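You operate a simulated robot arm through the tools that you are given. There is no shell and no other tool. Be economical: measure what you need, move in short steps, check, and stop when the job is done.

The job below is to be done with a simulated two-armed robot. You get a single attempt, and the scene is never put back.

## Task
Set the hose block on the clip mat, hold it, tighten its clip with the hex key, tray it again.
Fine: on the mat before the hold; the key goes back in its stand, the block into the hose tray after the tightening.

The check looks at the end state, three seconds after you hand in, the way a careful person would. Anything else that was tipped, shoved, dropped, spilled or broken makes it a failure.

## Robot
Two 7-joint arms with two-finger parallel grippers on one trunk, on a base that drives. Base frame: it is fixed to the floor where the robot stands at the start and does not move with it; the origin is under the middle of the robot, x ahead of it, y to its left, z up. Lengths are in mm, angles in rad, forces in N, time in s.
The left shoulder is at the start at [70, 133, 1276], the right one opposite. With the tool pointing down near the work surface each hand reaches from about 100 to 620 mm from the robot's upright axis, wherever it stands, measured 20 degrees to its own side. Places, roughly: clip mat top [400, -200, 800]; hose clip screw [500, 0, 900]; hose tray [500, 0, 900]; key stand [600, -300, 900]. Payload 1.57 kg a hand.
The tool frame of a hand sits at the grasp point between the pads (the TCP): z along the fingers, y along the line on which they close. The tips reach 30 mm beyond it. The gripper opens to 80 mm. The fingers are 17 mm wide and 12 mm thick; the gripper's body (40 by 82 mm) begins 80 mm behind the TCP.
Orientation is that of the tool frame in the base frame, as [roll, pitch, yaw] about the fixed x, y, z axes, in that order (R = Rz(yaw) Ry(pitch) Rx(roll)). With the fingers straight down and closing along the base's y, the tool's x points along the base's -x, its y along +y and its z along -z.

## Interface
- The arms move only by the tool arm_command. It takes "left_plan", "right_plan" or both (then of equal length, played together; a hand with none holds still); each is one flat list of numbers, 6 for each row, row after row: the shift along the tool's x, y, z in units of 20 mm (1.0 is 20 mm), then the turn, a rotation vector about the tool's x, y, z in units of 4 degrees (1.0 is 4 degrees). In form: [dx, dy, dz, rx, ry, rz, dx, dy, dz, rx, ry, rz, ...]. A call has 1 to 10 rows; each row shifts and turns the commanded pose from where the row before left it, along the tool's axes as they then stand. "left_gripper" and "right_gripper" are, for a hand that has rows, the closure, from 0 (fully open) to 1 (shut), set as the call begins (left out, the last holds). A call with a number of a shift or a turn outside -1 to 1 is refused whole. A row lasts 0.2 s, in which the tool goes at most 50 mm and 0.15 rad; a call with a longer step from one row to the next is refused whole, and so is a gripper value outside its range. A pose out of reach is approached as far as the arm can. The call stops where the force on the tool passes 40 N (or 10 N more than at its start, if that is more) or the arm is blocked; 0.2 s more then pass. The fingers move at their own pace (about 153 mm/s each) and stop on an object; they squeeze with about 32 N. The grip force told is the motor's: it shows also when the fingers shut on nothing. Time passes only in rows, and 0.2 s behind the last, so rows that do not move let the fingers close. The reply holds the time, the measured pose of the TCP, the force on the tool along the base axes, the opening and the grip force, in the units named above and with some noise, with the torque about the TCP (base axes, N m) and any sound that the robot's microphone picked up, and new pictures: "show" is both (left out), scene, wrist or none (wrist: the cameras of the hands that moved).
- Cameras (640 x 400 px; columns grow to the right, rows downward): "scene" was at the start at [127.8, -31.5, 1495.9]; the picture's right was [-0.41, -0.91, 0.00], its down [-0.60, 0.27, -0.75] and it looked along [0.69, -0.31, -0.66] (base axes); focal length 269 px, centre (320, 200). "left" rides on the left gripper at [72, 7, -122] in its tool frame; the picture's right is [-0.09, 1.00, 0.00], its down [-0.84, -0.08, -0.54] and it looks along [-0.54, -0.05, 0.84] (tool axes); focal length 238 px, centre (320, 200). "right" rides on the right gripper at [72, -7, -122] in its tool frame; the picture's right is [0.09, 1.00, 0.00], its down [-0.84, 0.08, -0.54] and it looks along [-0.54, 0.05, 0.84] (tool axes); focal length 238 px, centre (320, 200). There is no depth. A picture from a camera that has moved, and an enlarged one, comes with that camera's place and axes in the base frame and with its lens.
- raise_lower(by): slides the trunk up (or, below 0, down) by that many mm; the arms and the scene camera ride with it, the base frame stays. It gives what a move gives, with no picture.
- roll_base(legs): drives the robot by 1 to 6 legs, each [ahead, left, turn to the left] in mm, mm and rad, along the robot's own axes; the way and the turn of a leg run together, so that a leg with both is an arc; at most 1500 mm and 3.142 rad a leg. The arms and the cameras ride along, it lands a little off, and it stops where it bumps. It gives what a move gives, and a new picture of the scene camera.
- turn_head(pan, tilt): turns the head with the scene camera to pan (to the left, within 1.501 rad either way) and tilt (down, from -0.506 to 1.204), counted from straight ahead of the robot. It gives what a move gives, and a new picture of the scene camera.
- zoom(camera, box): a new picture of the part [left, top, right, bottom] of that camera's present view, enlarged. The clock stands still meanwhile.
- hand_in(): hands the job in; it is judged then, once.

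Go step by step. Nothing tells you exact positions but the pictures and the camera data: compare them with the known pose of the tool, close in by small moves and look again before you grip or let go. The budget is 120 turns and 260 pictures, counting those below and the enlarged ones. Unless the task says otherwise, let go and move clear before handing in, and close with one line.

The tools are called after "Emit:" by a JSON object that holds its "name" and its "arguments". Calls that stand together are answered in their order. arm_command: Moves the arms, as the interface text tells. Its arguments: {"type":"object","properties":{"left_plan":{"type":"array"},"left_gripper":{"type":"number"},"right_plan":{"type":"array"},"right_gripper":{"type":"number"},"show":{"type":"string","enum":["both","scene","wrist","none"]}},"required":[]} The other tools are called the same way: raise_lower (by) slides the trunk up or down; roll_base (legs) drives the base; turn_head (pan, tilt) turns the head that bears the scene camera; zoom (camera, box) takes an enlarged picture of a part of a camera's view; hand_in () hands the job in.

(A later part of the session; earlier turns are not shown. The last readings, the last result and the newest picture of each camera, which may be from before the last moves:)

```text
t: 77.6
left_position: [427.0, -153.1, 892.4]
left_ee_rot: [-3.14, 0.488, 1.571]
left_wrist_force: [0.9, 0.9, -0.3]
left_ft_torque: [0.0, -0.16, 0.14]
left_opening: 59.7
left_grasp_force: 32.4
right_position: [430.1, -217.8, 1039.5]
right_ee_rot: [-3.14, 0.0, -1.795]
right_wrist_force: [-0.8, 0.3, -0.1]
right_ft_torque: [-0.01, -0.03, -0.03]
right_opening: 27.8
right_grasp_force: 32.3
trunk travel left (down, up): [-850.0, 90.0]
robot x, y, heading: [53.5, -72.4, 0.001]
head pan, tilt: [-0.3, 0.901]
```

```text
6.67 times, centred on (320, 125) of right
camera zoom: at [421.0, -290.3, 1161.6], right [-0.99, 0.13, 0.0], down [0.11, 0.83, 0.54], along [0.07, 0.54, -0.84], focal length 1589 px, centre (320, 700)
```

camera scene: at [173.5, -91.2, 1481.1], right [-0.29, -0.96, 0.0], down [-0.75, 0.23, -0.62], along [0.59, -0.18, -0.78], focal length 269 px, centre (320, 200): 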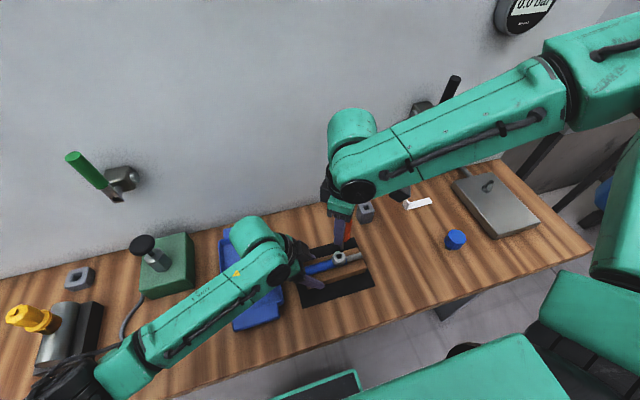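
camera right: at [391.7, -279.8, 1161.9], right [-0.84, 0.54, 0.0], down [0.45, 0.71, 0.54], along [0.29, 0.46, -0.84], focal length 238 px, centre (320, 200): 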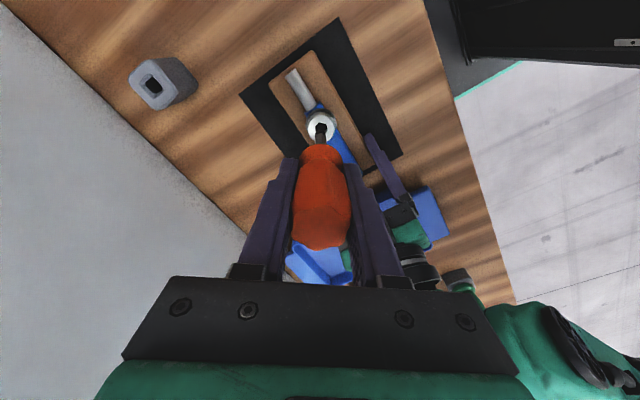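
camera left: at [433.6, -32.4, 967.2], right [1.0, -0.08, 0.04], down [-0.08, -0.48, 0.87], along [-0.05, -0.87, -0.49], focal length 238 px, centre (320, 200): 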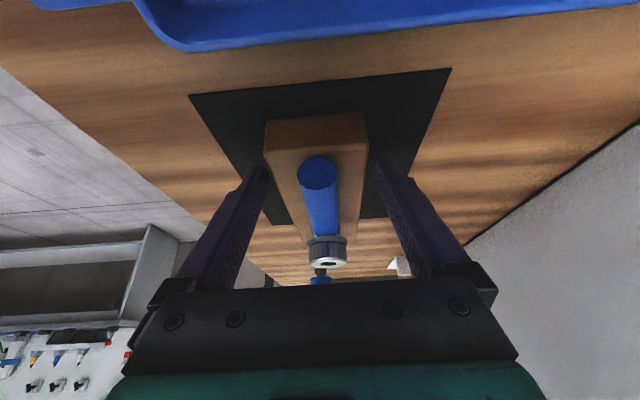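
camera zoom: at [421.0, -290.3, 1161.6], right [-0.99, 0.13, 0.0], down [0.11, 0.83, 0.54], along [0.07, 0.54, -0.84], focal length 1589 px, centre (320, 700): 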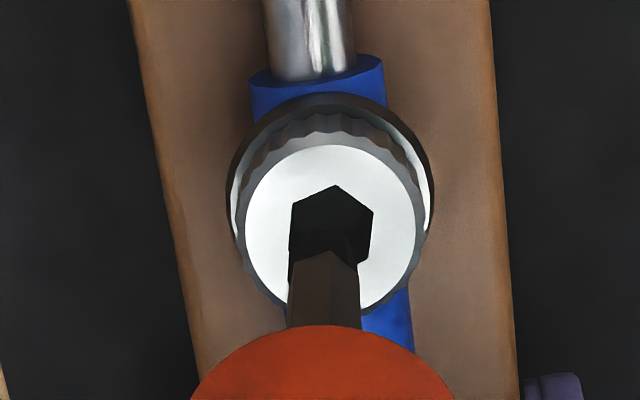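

The socket hex sits about 4° further clockwise than the key. I trim the turn, nudge toward the socket, lower, and compare again.

Emit:
{"name": "arm_command", "arguments": {"right_plan": [-0.073, 0.017, 0.4, 0, 0, 0.9, 0, 0, 0.35, 0, 0, 0], "show": "none"}}

Emit:
{"name": "zoom", "arguments": {"camera": "scene", "box": [325, 230, 355, 270]}}

Emit:
{"name": "zoom", "arguments": {"camera": "right", "box": [295, 95, 345, 155]}}

```text
t: 78.2
left_position: [427.5, -153.6, 890.7]
left_ee_rot: [3.141, 0.489, 1.569]
left_wrist_force: [0.3, 0.4, 0.1]
left_ft_torque: [0.03, -0.13, 0.09]
left_opening: 59.6
left_grasp_force: 31.9
right_position: [431.0, -215.6, 1025.6]
right_ee_rot: [3.14, -0.002, -1.86]
right_wrist_force: [-0.8, -0.3, -0.1]
right_ft_torque: [0.0, 0.01, -0.01]
right_opening: 27.8
right_grasp_force: 31.9
trunk travel left (down, up): [-850.0, 90.0]
robot x, y, heading: [47.8, -68.0, -0.001]
head pan, tilt: [-0.3, 0.901]
```

```text
10.00 times, centred on (340, 250) of scene
camera zoom: at [173.5, -91.2, 1481.1], right [-0.29, -0.96, 0.0], down [-0.75, 0.23, -0.62], along [0.59, -0.18, -0.78], focal length 2691 px, centre (120, -300)
```

zoom: 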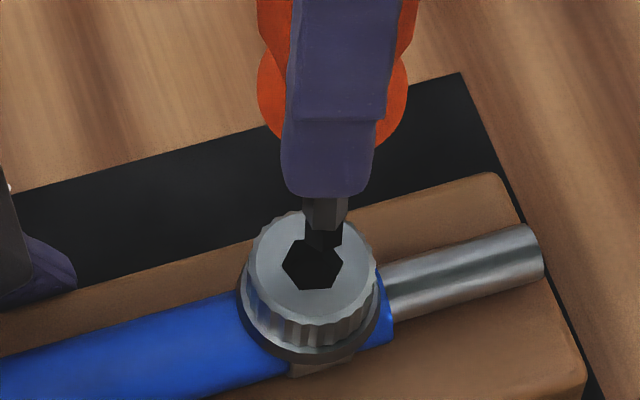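

```text
6.67 times, centred on (320, 125) of right
camera zoom: at [416.8, -287.5, 1146.6], right [-0.98, 0.2, 0.0], down [0.17, 0.82, 0.54], along [0.11, 0.53, -0.84], focal length 1589 px, centre (320, 700)
```

zoom: 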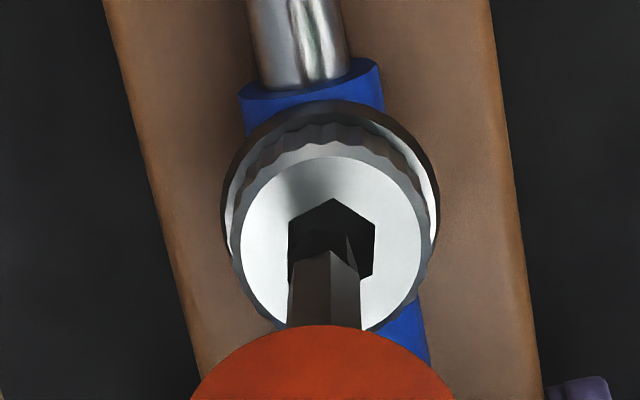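

Emit:
{"name": "arm_command", "arguments": {"right_plan": [-0.05, 0.041, 0.15, 0, 0, 0, 0, 0, 0.15, 0, 0, 0], "show": "none"}}

Emit:
{"name": "zoom", "arguments": {"camera": "scene", "box": [325, 230, 355, 270]}}

Emit:
{"name": "zoom", "arguments": {"camera": "right", "box": [295, 95, 345, 155]}}

```text
t: 78.8
left_position: [428.4, -152.3, 892.8]
left_ee_rot: [3.141, 0.489, 1.57]
left_wrist_force: [0.3, 0.2, 0.5]
left_ft_torque: [-0.03, -0.16, 0.1]
left_opening: 59.8
left_grasp_force: 32.1
right_position: [430.3, -215.0, 1019.2]
right_ee_rot: [3.142, 0.001, -1.859]
right_wrist_force: [-1.2, 1.0, -0.2]
right_ft_torque: [-0.01, 0.01, 0.01]
right_opening: 28.1
right_grasp_force: 31.4
trunk travel left (down, up): [-850.0, 90.0]
robot x, y, heading: [50.2, -74.0, -0.003]
head pan, tilt: [-0.3, 0.901]
```

```text
10.00 times, centred on (340, 250) of scene
camera zoom: at [173.5, -91.2, 1481.1], right [-0.29, -0.96, 0.0], down [-0.75, 0.23, -0.62], along [0.59, -0.18, -0.78], focal length 2691 px, centre (120, -300)
```

zoom: 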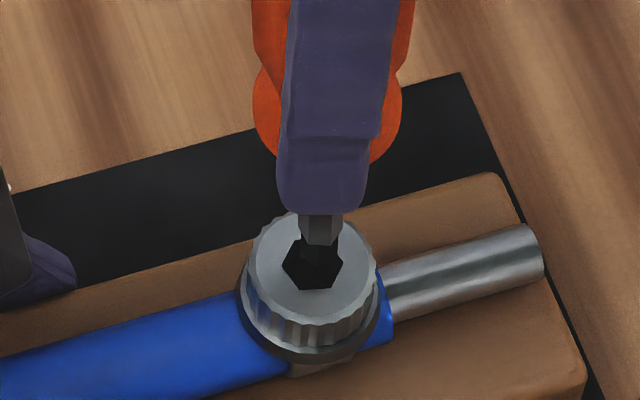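

```text
6.67 times, centred on (320, 125) of right
camera zoom: at [416.2, -286.6, 1140.9], right [-0.98, 0.2, 0.0], down [0.16, 0.82, 0.54], along [0.11, 0.53, -0.84], focal length 1589 px, centre (320, 700)
```

zoom: 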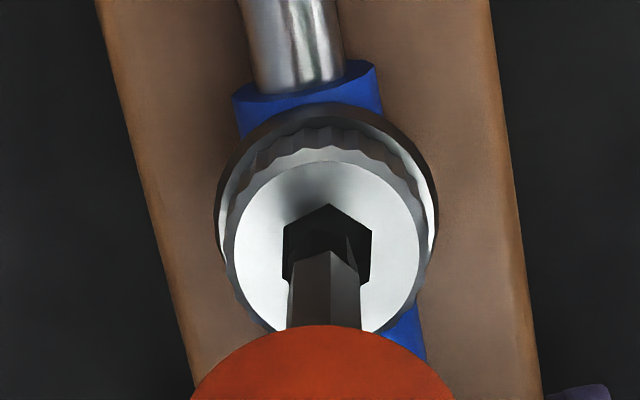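

Emit:
{"name": "zoom", "arguments": {"camera": "scene", "box": [335, 248, 347, 262]}}

Emit:
{"name": "zoom", "arguments": {"camera": "right", "box": [308, 118, 334, 146]}}

```text
16.00 times, centred on (341, 255) of scene
camera zoom: at [173.5, -91.2, 1481.1], right [-0.29, -0.96, 0.0], down [-0.75, 0.23, -0.62], along [0.59, -0.18, -0.78], focal length 4306 px, centre (-16, -680)
```

zoom: 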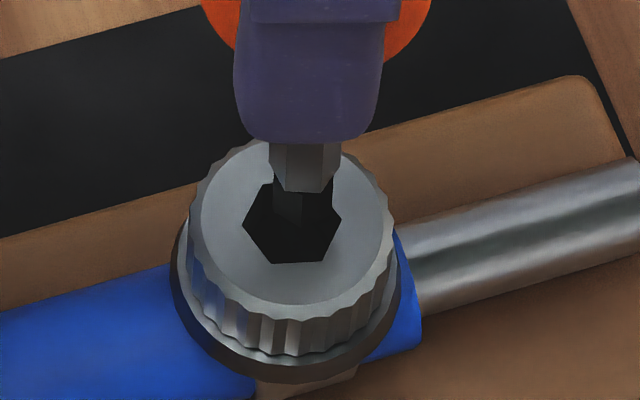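

```text
14.29 times, centred on (321, 132) of right
camera zoom: at [416.2, -286.6, 1140.9], right [-0.98, 0.2, 0.0], down [0.16, 0.82, 0.54], along [0.11, 0.53, -0.84], focal length 3405 px, centre (306, 1171)
```

zoom: 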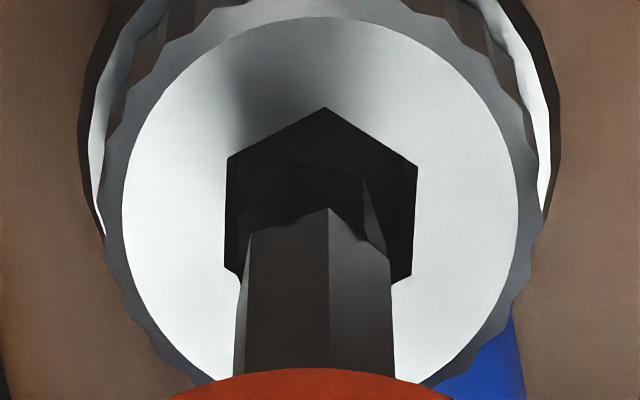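

Emit:
{"name": "arm_command", "arguments": {"right_plan": [-0.025, 0.01, 0.15, 0, 0, 0, 0, 0, 0.15, 0, 0, 0], "show": "none"}}

Emit:
{"name": "zoom", "arguments": {"camera": "scene", "box": [335, 248, 347, 262]}}

Emit:
{"name": "zoom", "arguments": {"camera": "right", "box": [308, 118, 334, 146]}}

```text
t: 79.4
left_position: [428.7, -152.6, 892.4]
left_ee_rot: [3.142, 0.49, 1.57]
left_wrist_force: [-0.6, 0.8, -1.6]
left_ft_torque: [0.01, -0.12, 0.11]
left_opening: 59.6
left_grasp_force: 31.8
right_position: [429.3, -215.9, 1013.3]
right_ee_rot: [3.141, 0.001, -1.862]
right_wrist_force: [-0.2, 0.2, -1.0]
right_ft_torque: [0.04, -0.02, 0.01]
right_opening: 28.0
right_grasp_force: 32.2
trunk travel left (down, up): [-850.0, 90.0]
robot x, y, heading: [49.6, -71.6, 0.003]
head pan, tilt: [-0.3, 0.901]
```

```text
16.00 times, centred on (341, 255) of scene
camera zoom: at [173.5, -91.2, 1481.1], right [-0.29, -0.96, 0.0], down [-0.75, 0.23, -0.62], along [0.59, -0.18, -0.78], focal length 4306 px, centre (-16, -680)
```

zoom: 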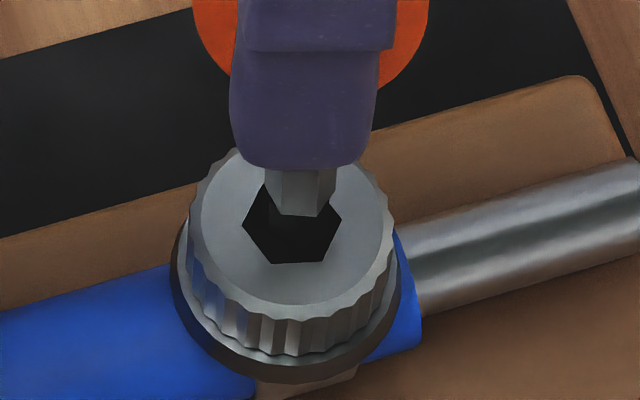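

```text
14.29 times, centred on (321, 132) of right
camera zoom: at [415.9, -286.3, 1134.7], right [-0.98, 0.2, 0.0], down [0.17, 0.82, 0.54], along [0.11, 0.53, -0.84], focal length 3405 px, centre (306, 1171)
```

zoom: 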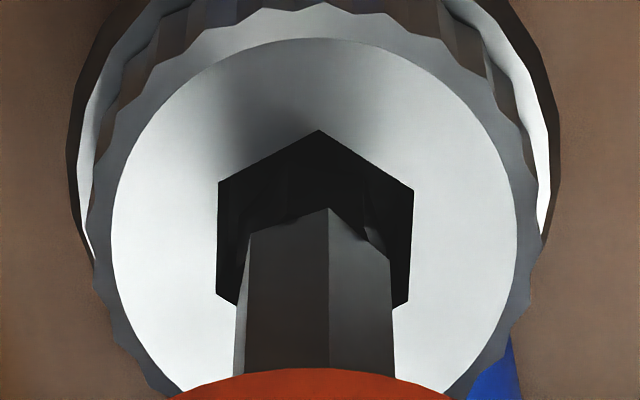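

Emit:
{"name": "arm_command", "arguments": {"right_plan": [0, 0, 0.12, 0, 0, 0], "show": "none"}}

Emit:
{"name": "arm_command", "arguments": {"right_plan": [0, 0, 0.12, 0, 0, 0], "show": "none"}}

Emit:
{"name": "arm_command", "arguments": {"right_plan": [0, 0, 0.08, 0, 0, 0], "show": "none"}}

Emit:
{"name": "zoom", "arguments": {"camera": "scene", "box": [335, 248, 347, 262]}}

```text
t: 79.8
left_position: [427.5, -153.2, 891.6]
left_ee_rot: [3.141, 0.488, 1.571]
left_wrist_force: [-0.1, 1.0, -0.3]
left_ft_torque: [0.01, -0.11, 0.14]
left_opening: 59.5
left_grasp_force: 31.9
right_position: [429.7, -214.8, 1010.9]
right_ee_rot: [3.141, 0.0, -1.861]
right_wrist_force: [0.8, -0.4, -1.2]
right_ft_torque: [0.0, 0.01, 0.03]
right_opening: 27.7
right_grasp_force: 32.0
trunk travel left (down, up): [-850.0, 90.0]
robot x, y, heading: [52.4, -70.9, 0.0]
head pan, tilt: [-0.3, 0.901]
```

```text
t: 80.2
left_position: [428.8, -152.2, 891.6]
left_ee_rot: [-3.139, 0.489, 1.57]
left_wrist_force: [1.8, -1.6, -2.2]
left_ft_torque: [0.27, -0.09, 0.17]
left_opening: 59.8
left_grasp_force: 32.2
right_position: [429.5, -214.8, 1008.6]
right_ee_rot: [3.141, 0.002, -1.86]
right_wrist_force: [-1.4, 1.7, 0.1]
right_ft_torque: [0.24, 0.07, -0.01]
right_opening: 27.9
right_grasp_force: 31.9
trunk travel left (down, up): [-850.0, 90.0]
robot x, y, heading: [48.6, -76.2, -0.0]
head pan, tilt: [-0.3, 0.901]
```

```text
t: 80.6
left_position: [427.8, -152.4, 893.0]
left_ee_rot: [3.141, 0.488, 1.571]
left_wrist_force: [3.6, -3.7, -3.7]
left_ft_torque: [0.11, -0.18, 0.16]
left_opening: 59.7
left_grasp_force: 31.7
right_position: [429.4, -214.8, 1007.5]
right_ee_rot: [-3.141, -0.001, -1.861]
right_wrist_force: [-2.3, 3.3, 3.6]
right_ft_torque: [0.26, 0.19, 0.0]
right_opening: 27.9
right_grasp_force: 31.8
trunk travel left (down, up): [-850.0, 90.0]
robot x, y, heading: [51.9, -69.6, -0.003]
head pan, tilt: [-0.3, 0.901]
```

```text
16.00 times, centred on (341, 255) of scene
camera zoom: at [173.4, -91.1, 1481.1], right [-0.29, -0.96, 0.0], down [-0.75, 0.23, -0.62], along [0.59, -0.18, -0.78], focal length 4306 px, centre (-16, -680)
```

zoom: 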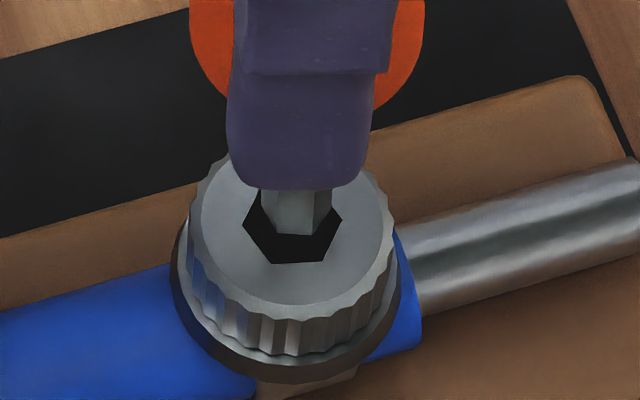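

The key is in the socket again. I press a touch more and turn clockwise.

Emit:
{"name": "arm_command", "arguments": {"right_plan": [0, 0, 0.1, 0, 0, 0, 0, 0, 0.01, 0, 0, 1, 0, 0, 0.01, 0, 0, 1, 0, 0, 0.01, 0, 0, 1, 0, 0, 0.01, 0, 0, 1, 0, 0, 0.01, 0, 0, 1, 0, 0, 0.01, 0, 0, 1, 0, 0, 0.01, 0, 0, 1, 0, 0, 0.01, 0, 0, 1], "show": "none"}}

Emit:
{"name": "zoom", "arguments": {"camera": "scene", "box": [335, 248, 347, 262]}}

```text
t: 82.6
left_position: [427.1, -152.2, 893.2]
left_ee_rot: [-3.141, 0.489, 1.572]
left_wrist_force: [-9.6, 7.3, 3.1]
left_ft_torque: [-0.09, 0.04, -0.96]
left_opening: 59.6
left_grasp_force: 32.3
right_position: [430.2, -215.8, 1003.2]
right_ee_rot: [-3.139, 0.001, -2.421]
right_wrist_force: [9.9, -5.3, 1.3]
right_ft_torque: [-0.55, -1.02, 0.46]
right_opening: 29.1
right_grasp_force: 32.5
trunk travel left (down, up): [-850.0, 90.0]
robot x, y, heading: [53.6, -68.5, -0.002]
head pan, tilt: [-0.3, 0.901]
```

```text
16.00 times, centred on (341, 255) of scene
camera zoom: at [172.9, -90.8, 1481.2], right [-0.29, -0.96, 0.0], down [-0.75, 0.23, -0.62], along [0.59, -0.18, -0.78], focal length 4306 px, centre (-16, -680)
```

zoom: 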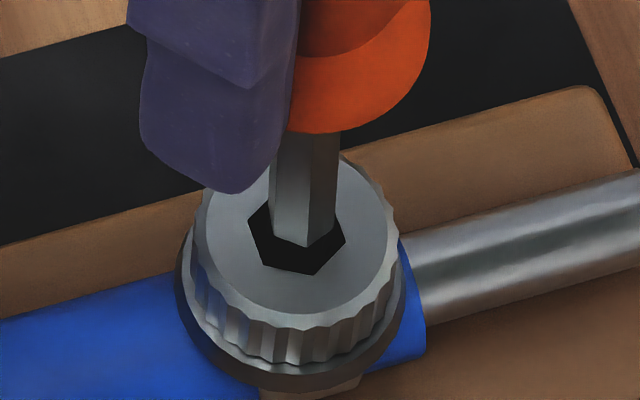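

Resistance has now appeared: 0.46 N·m about the vertical, and the handle is starting to work in the pads. I turn slightly further to see whether the screw still moves.

Emit:
{"name": "arm_command", "arguments": {"right_plan": [0, 0, 0, 0, 0, 0.6, 0, 0, 0, 0, 0, 0.6], "show": "wrist"}}

Emit:
{"name": "zoom", "arguments": {"camera": "scene", "box": [335, 248, 347, 262]}}

Emit:
{"name": "zoom", "arguments": {"camera": "right", "box": [280, 100, 360, 260]}}

```text
t: 83.2
left_position: [426.9, -152.8, 893.4]
left_ee_rot: [-3.139, 0.488, 1.572]
left_wrist_force: [-12.8, 4.9, 5.7]
left_ft_torque: [0.07, 0.02, -0.65]
left_opening: 59.6
left_grasp_force: 31.6
right_position: [428.9, -215.9, 1003.8]
right_ee_rot: [3.141, 0.0, -2.504]
right_wrist_force: [10.2, -3.9, -5.0]
right_ft_torque: [-0.33, -0.96, 0.08]
right_opening: 29.4
right_grasp_force: 31.7
trunk travel left (down, up): [-850.0, 90.0]
robot x, y, heading: [49.3, -68.7, 0.001]
head pan, tilt: [-0.3, 0.901]
camera right: at [375.6, -263.9, 1125.0], right [-0.67, 0.75, 0.0], down [0.63, 0.56, 0.54], along [0.4, 0.36, -0.84], focal length 238 px, centre (320, 200)
```

right: 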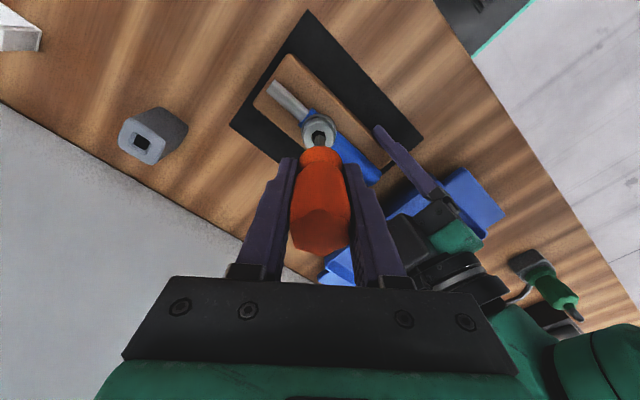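

```text
16.00 times, centred on (341, 255) of scene
camera zoom: at [172.7, -91.1, 1481.1], right [-0.29, -0.96, 0.0], down [-0.75, 0.23, -0.62], along [0.59, -0.18, -0.78], focal length 4306 px, centre (-16, -680)
```

zoom: 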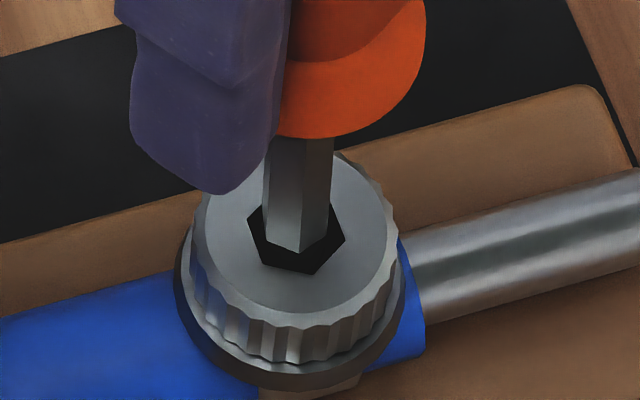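

```text
2.50 times, centred on (320, 180) of right
camera zoom: at [375.6, -263.9, 1125.0], right [-0.67, 0.75, 0.0], down [0.63, 0.56, 0.54], along [0.4, 0.36, -0.84], focal length 596 px, centre (320, 250)
```

zoom: 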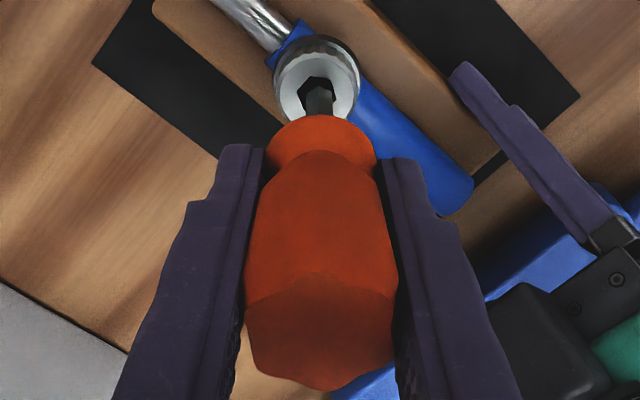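

The screw no longer moves and the handle slips in the pads, so it looks tight at about 147° in total. I unload, lift the key out and inspect.

Emit:
{"name": "arm_command", "arguments": {"right_plan": [0, 0, 0, 0, 0, -1, 0, 0, -0.3, 0, 0, 0, 0, 0, -0.5, 0, 0, 0, 0, 0, -0.7, 0, 0, 0], "show": "both"}}

Emit:
{"name": "zoom", "arguments": {"camera": "scene", "box": [315, 200, 375, 280]}}

Emit:
{"name": "zoom", "arguments": {"camera": "right", "box": [280, 90, 360, 260]}}

```text
t: 84.2
left_position: [429.0, -152.1, 892.5]
left_ee_rot: [3.141, 0.489, 1.571]
left_wrist_force: [1.7, 0.8, -0.6]
left_ft_torque: [-0.26, 0.05, 0.17]
left_opening: 59.9
left_grasp_force: 31.7
right_position: [429.1, -213.6, 1033.4]
right_ee_rot: [-3.141, -0.001, -2.431]
right_wrist_force: [0.7, -0.2, -1.3]
right_ft_torque: [-0.03, 0.01, 0.01]
right_opening: 29.0
right_grasp_force: 32.5
trunk travel left (down, up): [-850.0, 90.0]
robot x, y, heading: [55.6, -63.9, 0.002]
head pan, tilt: [-0.3, 0.901]
camera scene: at [173.7, -91.2, 1481.1], right [-0.29, -0.96, 0.0], down [-0.75, 0.23, -0.62], along [0.59, -0.18, -0.78], focal length 269 px, centre (320, 200)
camera right: at [379.3, -266.6, 1155.4], right [-0.72, 0.7, 0.0], down [0.59, 0.6, 0.54], along [0.38, 0.39, -0.84], focal length 238 px, centre (320, 200)
```

scene: 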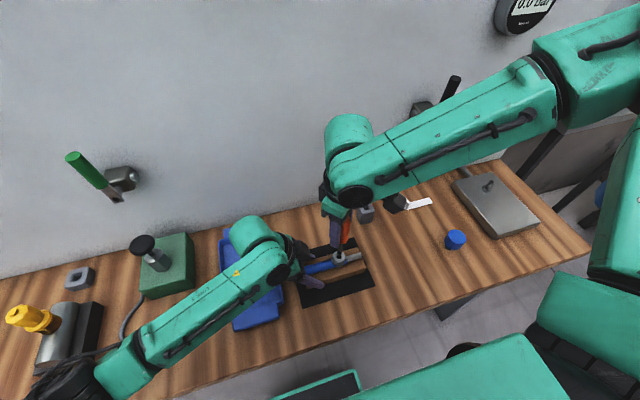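
right: 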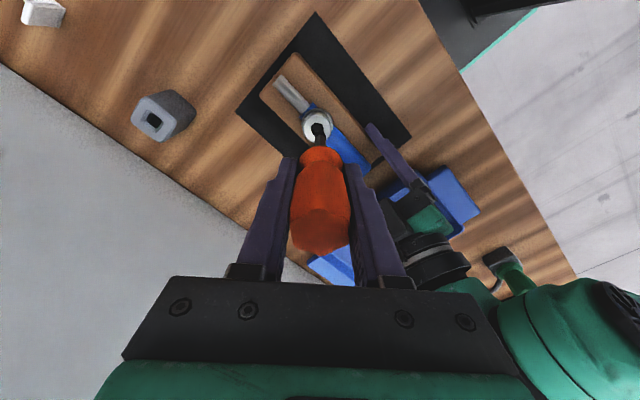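

```text
5.00 times, centred on (345, 240) of scene
camera zoom: at [173.7, -91.2, 1481.1], right [-0.29, -0.96, 0.0], down [-0.75, 0.23, -0.62], along [0.59, -0.18, -0.78], focal length 1346 px, centre (195, 0)
```

zoom: 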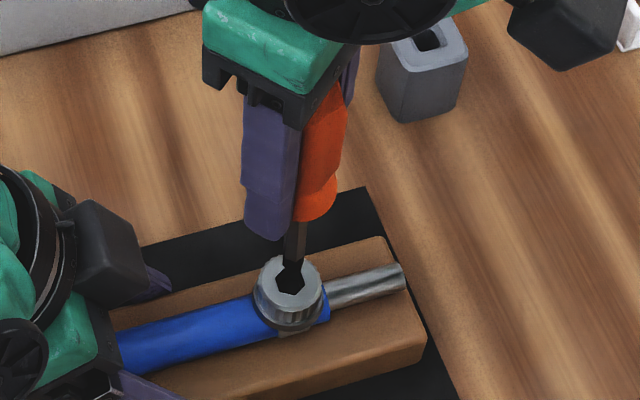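

```text
2.35 times, centred on (320, 175) of right
camera zoom: at [379.3, -266.6, 1155.4], right [-0.72, 0.7, 0.0], down [0.59, 0.6, 0.54], along [0.38, 0.39, -0.84], focal length 561 px, centre (320, 259)
```

zoom: 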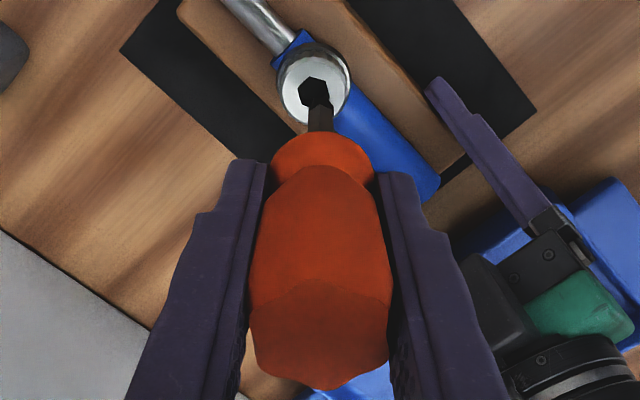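

Emit:
{"name": "zoom", "arguments": {"camera": "right", "box": [304, 108, 336, 150]}}

Emit:
{"name": "zoom", "arguments": {"camera": "scene", "box": [332, 244, 348, 264]}}

```text
9.52 times, centred on (320, 129) of right
camera zoom: at [379.3, -266.6, 1155.4], right [-0.72, 0.7, 0.0], down [0.59, 0.6, 0.54], along [0.38, 0.39, -0.84], focal length 2270 px, centre (320, 876)
```

zoom: 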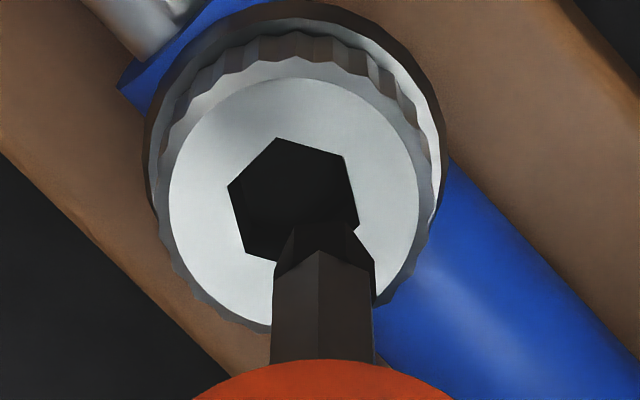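

```text
16.00 times, centred on (340, 254) of scene
camera zoom: at [173.7, -91.2, 1481.1], right [-0.29, -0.96, 0.0], down [-0.75, 0.23, -0.62], along [0.59, -0.18, -0.78], focal length 4306 px, centre (0, -664)
```

zoom: 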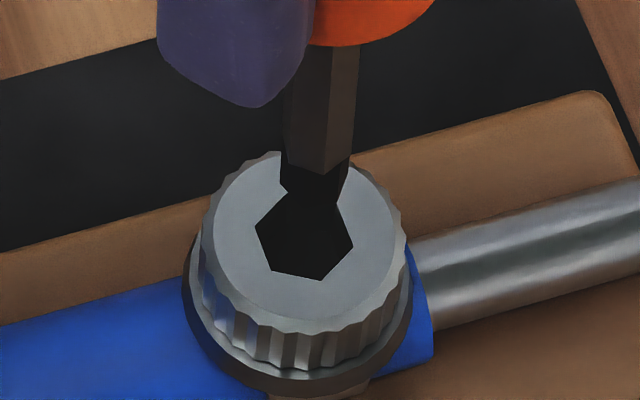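

The screw has clearly moved further, to about 150° in total. To confirm it is really tight rather than the key slipping, I realign the key and try one more stroke.

Emit:
{"name": "arm_command", "arguments": {"right_plan": [0, 0, 0, 0, 0, -1, 0, 0, 0, 0, 0, -1, -0.02, -0.1, 0.3, 0, 0, -0.2, 0, 0, 0.3, 0, 0, 0], "show": "none"}}

Emit:
{"name": "zoom", "arguments": {"camera": "right", "box": [304, 108, 336, 150]}}

Emit:
{"name": "zoom", "arguments": {"camera": "scene", "box": [332, 244, 348, 264]}}

```text
t: 85.2
left_position: [428.3, -151.9, 892.1]
left_ee_rot: [3.14, 0.489, 1.57]
left_wrist_force: [2.7, 1.0, 3.8]
left_ft_torque: [0.19, 0.11, 0.0]
left_opening: 59.9
left_grasp_force: 32.1
right_position: [431.4, -217.1, 1021.2]
right_ee_rot: [3.141, -0.001, -2.279]
right_wrist_force: [-0.3, 0.2, -0.9]
right_ft_torque: [0.03, 0.03, 0.0]
right_opening: 29.0
right_grasp_force: 32.1
trunk travel left (down, up): [-850.0, 90.0]
robot x, y, heading: [49.7, -74.9, 0.005]
head pan, tilt: [-0.3, 0.901]
```

```text
9.52 times, centred on (320, 129) of right
camera zoom: at [390.3, -275.6, 1142.9], right [-0.82, 0.58, 0.0], down [0.49, 0.69, 0.54], along [0.31, 0.44, -0.84], focal length 2270 px, centre (320, 876)
```

zoom: 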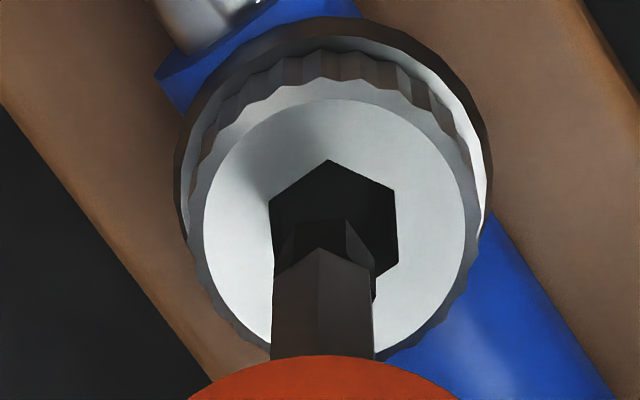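

```text
16.00 times, centred on (340, 254) of scene
camera zoom: at [173.9, -91.0, 1481.1], right [-0.29, -0.96, 0.0], down [-0.75, 0.23, -0.62], along [0.59, -0.18, -0.78], focal length 4306 px, centre (0, -664)
```

zoom: 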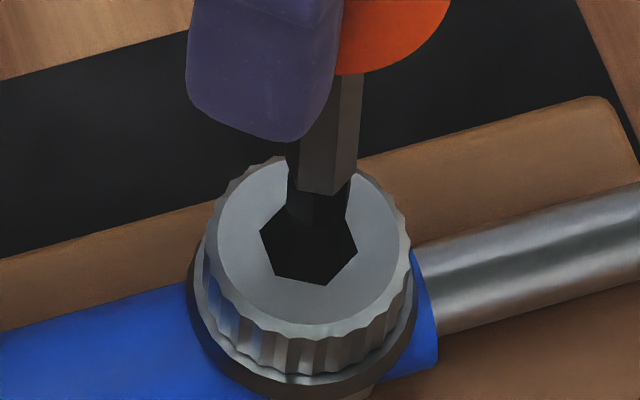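

Emit:
{"name": "arm_command", "arguments": {"right_plan": [-0.026, 0.062, 0.15, 0, 0, 0, 0, 0, 0.2, 0, 0, 0], "show": "none"}}

Emit:
{"name": "zoom", "arguments": {"camera": "right", "box": [304, 108, 336, 150]}}

Emit:
{"name": "zoom", "arguments": {"camera": "scene", "box": [332, 244, 348, 264]}}

```text
t: 85.8
left_position: [428.4, -152.7, 892.2]
left_ee_rot: [3.14, 0.49, 1.57]
left_wrist_force: [2.3, 1.3, 3.5]
left_ft_torque: [0.12, 0.12, -0.01]
left_opening: 59.5
left_grasp_force: 32.1
right_position: [432.3, -213.3, 1013.3]
right_ee_rot: [3.141, 0.001, -2.28]
right_wrist_force: [0.3, 0.3, -0.6]
right_ft_torque: [0.0, 0.0, 0.0]
right_opening: 29.0
right_grasp_force: 32.2
trunk travel left (down, up): [-850.0, 90.0]
robot x, y, heading: [52.9, -70.2, 0.004]
head pan, tilt: [-0.3, 0.901]
```

```text
9.52 times, centred on (320, 129) of right
camera zoom: at [390.1, -274.1, 1135.8], right [-0.82, 0.58, 0.0], down [0.49, 0.69, 0.54], along [0.31, 0.44, -0.84], focal length 2270 px, centre (320, 876)
```

zoom: 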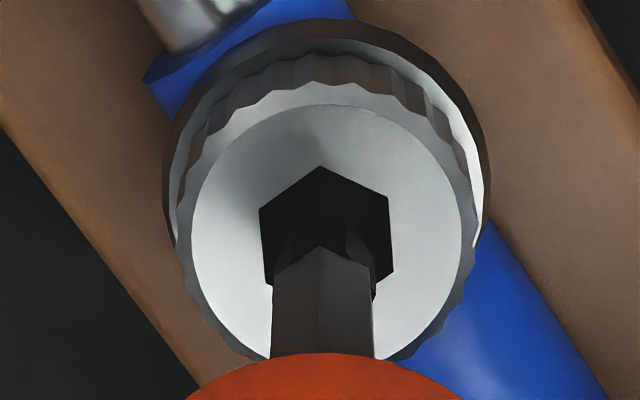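

```text
16.00 times, centred on (340, 254) of scene
camera zoom: at [173.9, -91.0, 1481.1], right [-0.29, -0.96, 0.0], down [-0.75, 0.23, -0.62], along [0.59, -0.18, -0.78], focal length 4306 px, centre (0, -664)
```

zoom: 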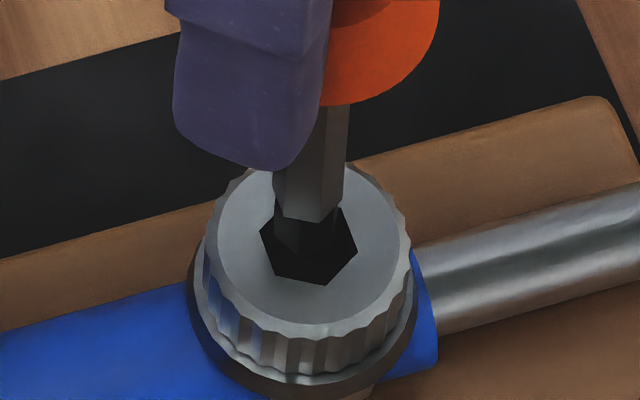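

Emit:
{"name": "arm_command", "arguments": {"right_plan": [-0.03, 0, 0.12, 0, 0, 0], "show": "none"}}

Emit:
{"name": "arm_command", "arguments": {"right_plan": [0, 0, 0.12, 0, 0, 0], "show": "none"}}

Emit:
{"name": "arm_command", "arguments": {"right_plan": [0, 0, 0.12, 0, 0, 0], "show": "none"}}

Emit:
{"name": "zoom", "arguments": {"camera": "scene", "box": [332, 244, 348, 264]}}

```text
t: 86.2
left_position: [429.2, -153.2, 893.3]
left_ee_rot: [-3.139, 0.489, 1.572]
left_wrist_force: [2.9, 1.5, 4.6]
left_ft_torque: [0.07, 0.15, 0.06]
left_opening: 59.9
left_grasp_force: 31.7
right_position: [432.9, -213.4, 1011.5]
right_ee_rot: [-3.14, 0.001, -2.279]
right_wrist_force: [1.3, -0.1, -0.9]
right_ft_torque: [0.01, 0.01, 0.0]
right_opening: 29.0
right_grasp_force: 32.2
trunk travel left (down, up): [-850.0, 90.0]
robot x, y, heading: [49.9, -72.2, -0.0]
head pan, tilt: [-0.3, 0.901]
```

```text
t: 86.6
left_position: [427.7, -153.5, 891.5]
left_ee_rot: [3.141, 0.489, 1.572]
left_wrist_force: [3.8, 0.9, 4.5]
left_ft_torque: [-0.01, 0.16, 0.11]
left_opening: 59.6
left_grasp_force: 31.8
right_position: [431.4, -214.9, 1010.1]
right_ee_rot: [3.141, 0.0, -2.279]
right_wrist_force: [1.0, 0.8, 0.4]
right_ft_torque: [0.01, -0.02, 0.0]
right_opening: 29.1
right_grasp_force: 32.4
trunk travel left (down, up): [-850.0, 90.0]
robot x, y, heading: [50.4, -73.4, 0.002]
head pan, tilt: [-0.3, 0.901]
```

```text
t: 87.0
left_position: [429.0, -152.3, 891.3]
left_ee_rot: [-3.141, 0.49, 1.573]
left_wrist_force: [3.3, 0.1, 4.0]
left_ft_torque: [-0.06, 0.27, 0.36]
left_opening: 59.6
left_grasp_force: 32.0
right_position: [431.7, -215.2, 1006.9]
right_ee_rot: [-3.141, -0.002, -2.28]
right_wrist_force: [-2.2, 1.2, -0.1]
right_ft_torque: [0.06, 0.26, 0.02]
right_opening: 28.8
right_grasp_force: 31.3
trunk travel left (down, up): [-850.0, 90.0]
robot x, y, heading: [49.9, -73.9, 0.003]
head pan, tilt: [-0.3, 0.901]
```

```text
16.00 times, centred on (340, 254) of scene
camera zoom: at [173.5, -91.0, 1481.1], right [-0.29, -0.96, 0.0], down [-0.75, 0.23, -0.62], along [0.59, -0.18, -0.78], focal length 4306 px, centre (0, -664)
```

zoom: 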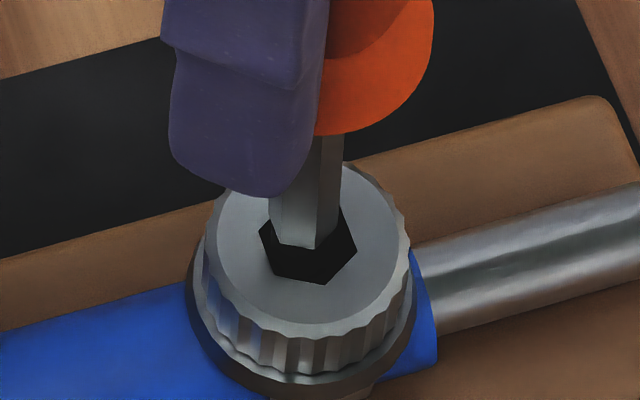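

The key is in again. I turn clockwise in a short stroke.

Emit:
{"name": "arm_command", "arguments": {"right_plan": [0, 0, 0.1, 0, 0, 0.5, 0, 0, 0.05, 0, 0, 0.8, 0, 0, 0, 0, 0, 0.8, 0, 0, 0, 0, 0, 0.8], "show": "none"}}

Emit:
{"name": "zoom", "arguments": {"camera": "scene", "box": [332, 244, 348, 264]}}

Emit:
{"name": "arm_command", "arguments": {"right_plan": [0, 0, 0, 0, 0, 0.8, 0, 0, 0, 0, 0, 0.8], "show": "none"}}

Emit:
{"name": "zoom", "arguments": {"camera": "scene", "box": [332, 244, 348, 264]}}

```text
t: 88.0
left_position: [427.7, -152.5, 892.8]
left_ee_rot: [3.141, 0.487, 1.568]
left_wrist_force: [-0.6, 3.9, 7.6]
left_ft_torque: [0.26, -0.33, -0.55]
left_opening: 59.9
left_grasp_force: 32.0
right_position: [432.6, -214.5, 1004.1]
right_ee_rot: [-3.14, 0.001, -2.483]
right_wrist_force: [6.1, -3.8, 2.6]
right_ft_torque: [-0.29, -0.74, 0.19]
right_opening: 28.7
right_grasp_force: 31.6
trunk travel left (down, up): [-850.0, 90.0]
robot x, y, heading: [51.3, -70.3, 0.003]
head pan, tilt: [-0.3, 0.901]
```

```text
16.00 times, centred on (340, 254) of scene
camera zoom: at [173.8, -90.8, 1481.1], right [-0.29, -0.96, 0.0], down [-0.75, 0.23, -0.62], along [0.59, -0.18, -0.78], focal length 4306 px, centre (0, -664)
```

zoom: 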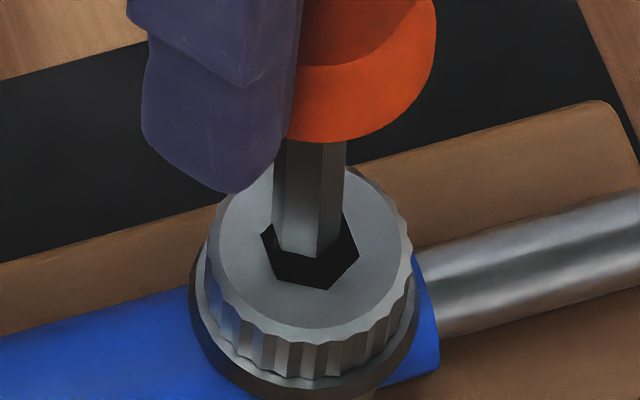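

```text
t: 88.6
left_position: [427.1, -153.1, 892.7]
left_ee_rot: [-3.14, 0.488, 1.57]
left_wrist_force: [-4.8, 7.5, 7.8]
left_ft_torque: [0.07, -0.26, -0.68]
left_opening: 59.7
left_grasp_force: 32.4
right_position: [430.1, -215.1, 1003.9]
right_ee_rot: [-3.139, -0.001, -2.593]
right_wrist_force: [7.6, -5.9, 0.4]
right_ft_torque: [-0.6, -0.78, 0.09]
right_opening: 28.5
right_grasp_force: 31.9
trunk travel left (down, up): [-850.0, 90.0]
robot x, y, heading: [47.8, -74.2, 0.006]
head pan, tilt: [-0.3, 0.901]
```

```text
16.00 times, centred on (340, 254) of scene
camera zoom: at [173.2, -91.0, 1481.1], right [-0.29, -0.96, 0.0], down [-0.75, 0.23, -0.62], along [0.59, -0.18, -0.78], focal length 4306 px, centre (0, -664)
```

zoom: 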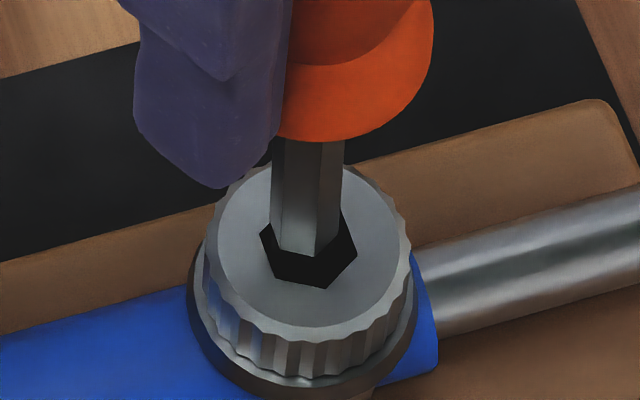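

The screw did not move and the hand only slipped, so the clip is tight at its stop. I unload, lift the key out, and check how it sits in the hand.

Emit:
{"name": "arm_command", "arguments": {"right_plan": [0, 0, 0, 0, 0, -1, 0, 0, -0.3, 0, 0, -0.5, 0, 0, -0.6, 0, 0, 0, 0, 0, -0.8, 0, 0, 0, 0, 0, -0.8, 0, 0, 0], "show": "both"}}

Emit:
{"name": "zoom", "arguments": {"camera": "scene", "box": [305, 180, 385, 280]}}

Emit:
{"name": "zoom", "arguments": {"camera": "right", "box": [270, 80, 370, 260]}}

```text
t: 89.8
left_position: [428.5, -153.2, 892.5]
left_ee_rot: [3.14, 0.489, 1.571]
left_wrist_force: [-0.9, 0.2, 2.8]
left_ft_torque: [-0.04, 0.24, 0.11]
left_opening: 59.8
left_grasp_force: 32.3
right_position: [429.3, -214.6, 1054.5]
right_ee_rot: [-3.141, -0.001, -2.489]
right_wrist_force: [0.7, 0.1, -1.0]
right_ft_torque: [-0.02, -0.01, -0.01]
right_opening: 27.9
right_grasp_force: 31.8
trunk travel left (down, up): [-850.0, 90.0]
robot x, y, heading: [48.2, -71.4, 0.006]
head pan, tilt: [-0.3, 0.901]
camera scene: at [172.7, -91.2, 1481.1], right [-0.29, -0.96, 0.0], down [-0.75, 0.23, -0.62], along [0.59, -0.18, -0.78], focal length 269 px, centre (320, 200)
camera right: at [377.3, -264.4, 1175.9], right [-0.68, 0.73, 0.0], down [0.62, 0.57, 0.54], along [0.4, 0.37, -0.84], focal length 238 px, centre (320, 200)
```

scene: 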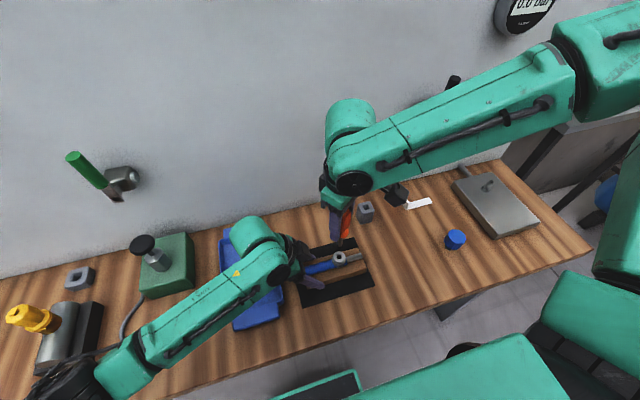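
right: 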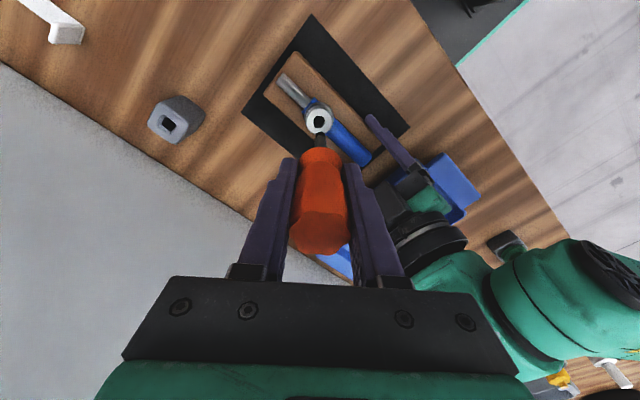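

```text
4.00 times, centred on (345, 230) of scene
camera zoom: at [172.7, -91.2, 1481.1], right [-0.29, -0.96, 0.0], down [-0.75, 0.23, -0.62], along [0.59, -0.18, -0.78], focal length 1077 px, centre (220, 80)
```

zoom: 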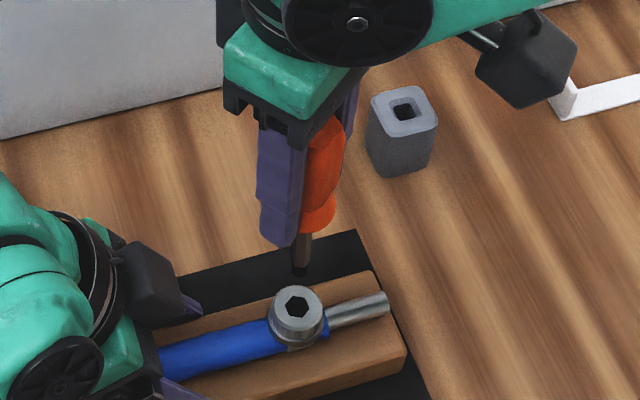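

```text
2.22 times, centred on (320, 170) of right
camera zoom: at [377.3, -264.4, 1175.9], right [-0.68, 0.73, 0.0], down [0.62, 0.57, 0.54], along [0.4, 0.37, -0.84], focal length 530 px, centre (320, 267)
```

zoom: 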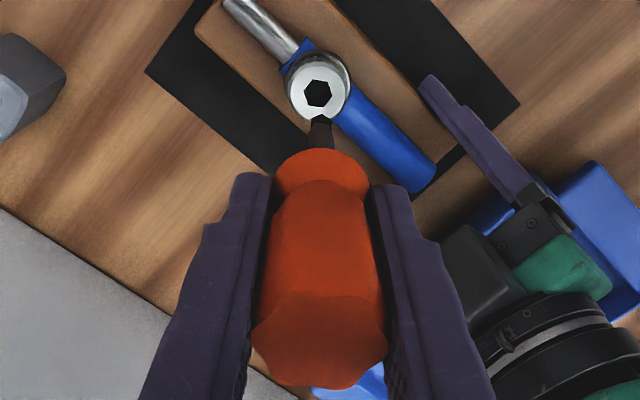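

Emit:
{"name": "zoom", "arguments": {"camera": "right", "box": [295, 95, 345, 155]}}

Emit:
{"name": "zoom", "arguments": {"camera": "scene", "box": [345, 190, 385, 230]}}

```text
6.67 times, centred on (320, 125) of right
camera zoom: at [377.3, -264.4, 1175.9], right [-0.68, 0.73, 0.0], down [0.62, 0.57, 0.54], along [0.4, 0.37, -0.84], focal length 1589 px, centre (320, 700)
```

zoom: 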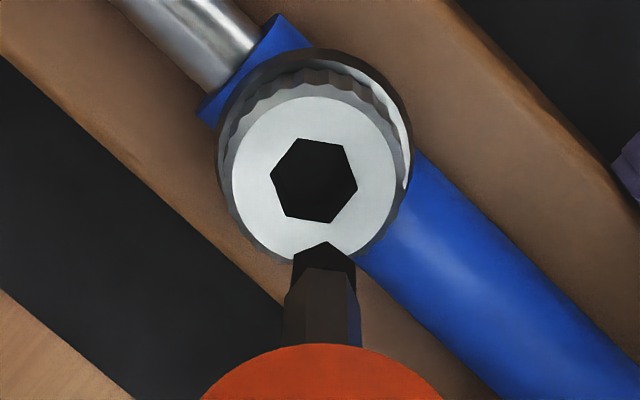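

```text
10.00 times, centred on (365, 210) of scene
camera zoom: at [172.7, -91.2, 1481.1], right [-0.29, -0.96, 0.0], down [-0.75, 0.23, -0.62], along [0.59, -0.18, -0.78], focal length 2691 px, centre (-130, 100)
```

zoom: 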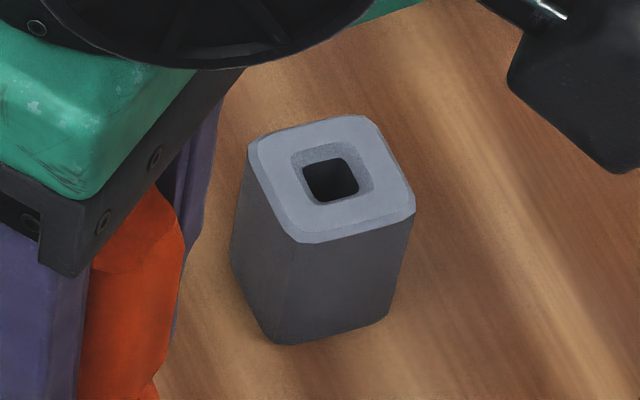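

The key sits nearly straight in the hand again (27.9 mm). I carry it back above its stand.

Emit:
{"name": "arm_command", "arguments": {"right_plan": [-0.101, -0.872, 0, 0, 0, 0, -0.101, -0.872, 0, 0, 0, 0, -0.101, -0.872, 0, 0, 0, 0, -0.101, -0.872, 0, 0, 0, 0, -0.101, -0.872, 0, 0, 0, 0, -0.101, -0.872, 0, 0, 0, 0, -0.101, -0.872, 0, 0, 0, 0, -0.101, -0.872, 0, 0, 0, 0, -0.101, -0.872, 0, 0, 0, 0, -0.101, -0.872, 0, 0, 0, 0], "show": "none"}}

Emit:
{"name": "zoom", "arguments": {"camera": "right", "box": [280, 80, 360, 170]}}

Emit:
{"name": "zoom", "arguments": {"camera": "scene", "box": [340, 150, 400, 230]}}

```text
t: 92.0
left_position: [428.4, -152.6, 891.7]
left_ee_rot: [-3.142, 0.489, 1.57]
left_wrist_force: [0.0, -0.4, -0.2]
left_ft_torque: [-0.04, 0.17, -0.16]
left_opening: 59.6
left_grasp_force: 32.1
right_position: [552.2, -341.1, 1050.9]
right_ee_rot: [-3.141, 0.0, -2.488]
right_wrist_force: [0.3, 0.2, -1.1]
right_ft_torque: [0.02, 0.02, -0.01]
right_opening: 28.3
right_grasp_force: 32.2
trunk travel left (down, up): [-850.0, 90.0]
robot x, y, heading: [48.7, -70.5, 0.004]
head pan, tilt: [-0.3, 0.901]
```

```text
4.44 times, centred on (320, 125) of right
camera zoom: at [499.8, -390.6, 1174.3], right [-0.68, 0.74, 0.0], down [0.62, 0.57, 0.54], along [0.4, 0.37, -0.84], focal length 1059 px, centre (320, 533)
```

zoom: 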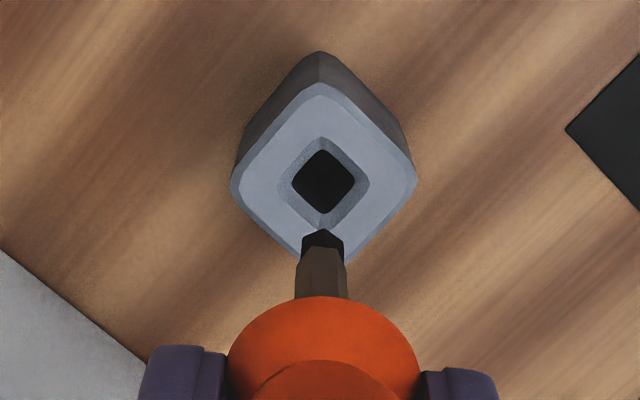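

```text
5.00 times, centred on (370, 190) of scene
camera zoom: at [173.5, -91.5, 1481.1], right [-0.29, -0.96, 0.0], down [-0.75, 0.23, -0.62], along [0.59, -0.18, -0.78], focal length 1346 px, centre (70, 250)
```

zoom: 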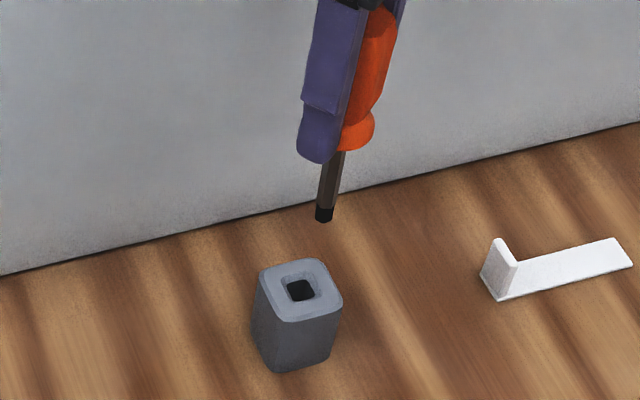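

It lines up the same way as when I pulled it out. I lower it partway and look again.

Emit:
{"name": "arm_command", "arguments": {"right_plan": [0, 0, 0.65, 0, 0, 0, 0, 0, 0.65, 0, 0, 0], "show": "none"}}

Emit:
{"name": "zoom", "arguments": {"camera": "right", "box": [295, 95, 345, 155]}}

Emit:
{"name": "zoom", "arguments": {"camera": "scene", "box": [345, 170, 385, 230]}}

```text
t: 92.6
left_position: [427.1, -154.5, 892.4]
left_ee_rot: [3.141, 0.49, 1.572]
left_wrist_force: [0.0, 0.0, -0.3]
left_ft_torque: [0.0, 0.1, 0.0]
left_opening: 59.6
left_grasp_force: 32.0
right_position: [551.8, -340.7, 1026.8]
right_ee_rot: [3.141, 0.001, -2.487]
right_wrist_force: [0.3, 1.1, -1.4]
right_ft_torque: [0.01, 0.0, -0.01]
right_opening: 28.1
right_grasp_force: 31.6
trunk travel left (down, up): [-850.0, 90.0]
robot x, y, heading: [50.1, -74.5, 0.001]
head pan, tilt: [-0.3, 0.901]
```

```text
6.67 times, centred on (320, 125) of right
camera zoom: at [499.5, -390.4, 1148.5], right [-0.68, 0.73, 0.0], down [0.62, 0.57, 0.54], along [0.4, 0.37, -0.84], focal length 1589 px, centre (320, 700)
```

zoom: 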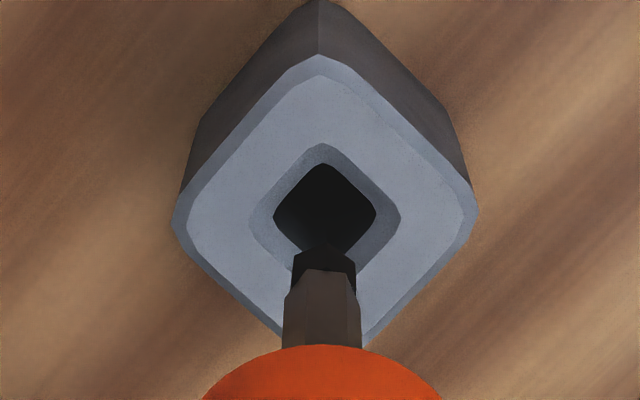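

```text
6.67 times, centred on (365, 200) of scene
camera zoom: at [173.4, -91.5, 1481.1], right [-0.29, -0.96, 0.0], down [-0.75, 0.23, -0.62], along [0.59, -0.18, -0.78], focal length 1794 px, centre (20, 200)
```

zoom: 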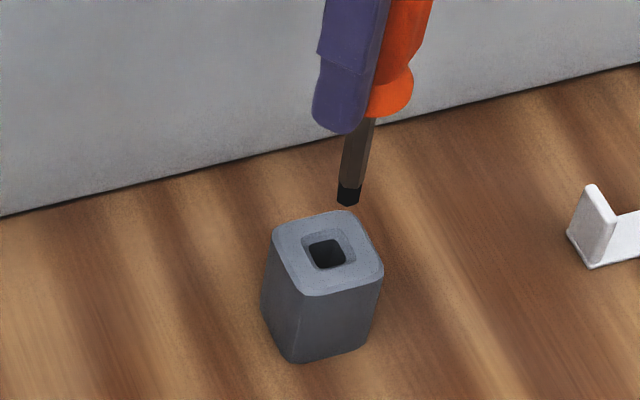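

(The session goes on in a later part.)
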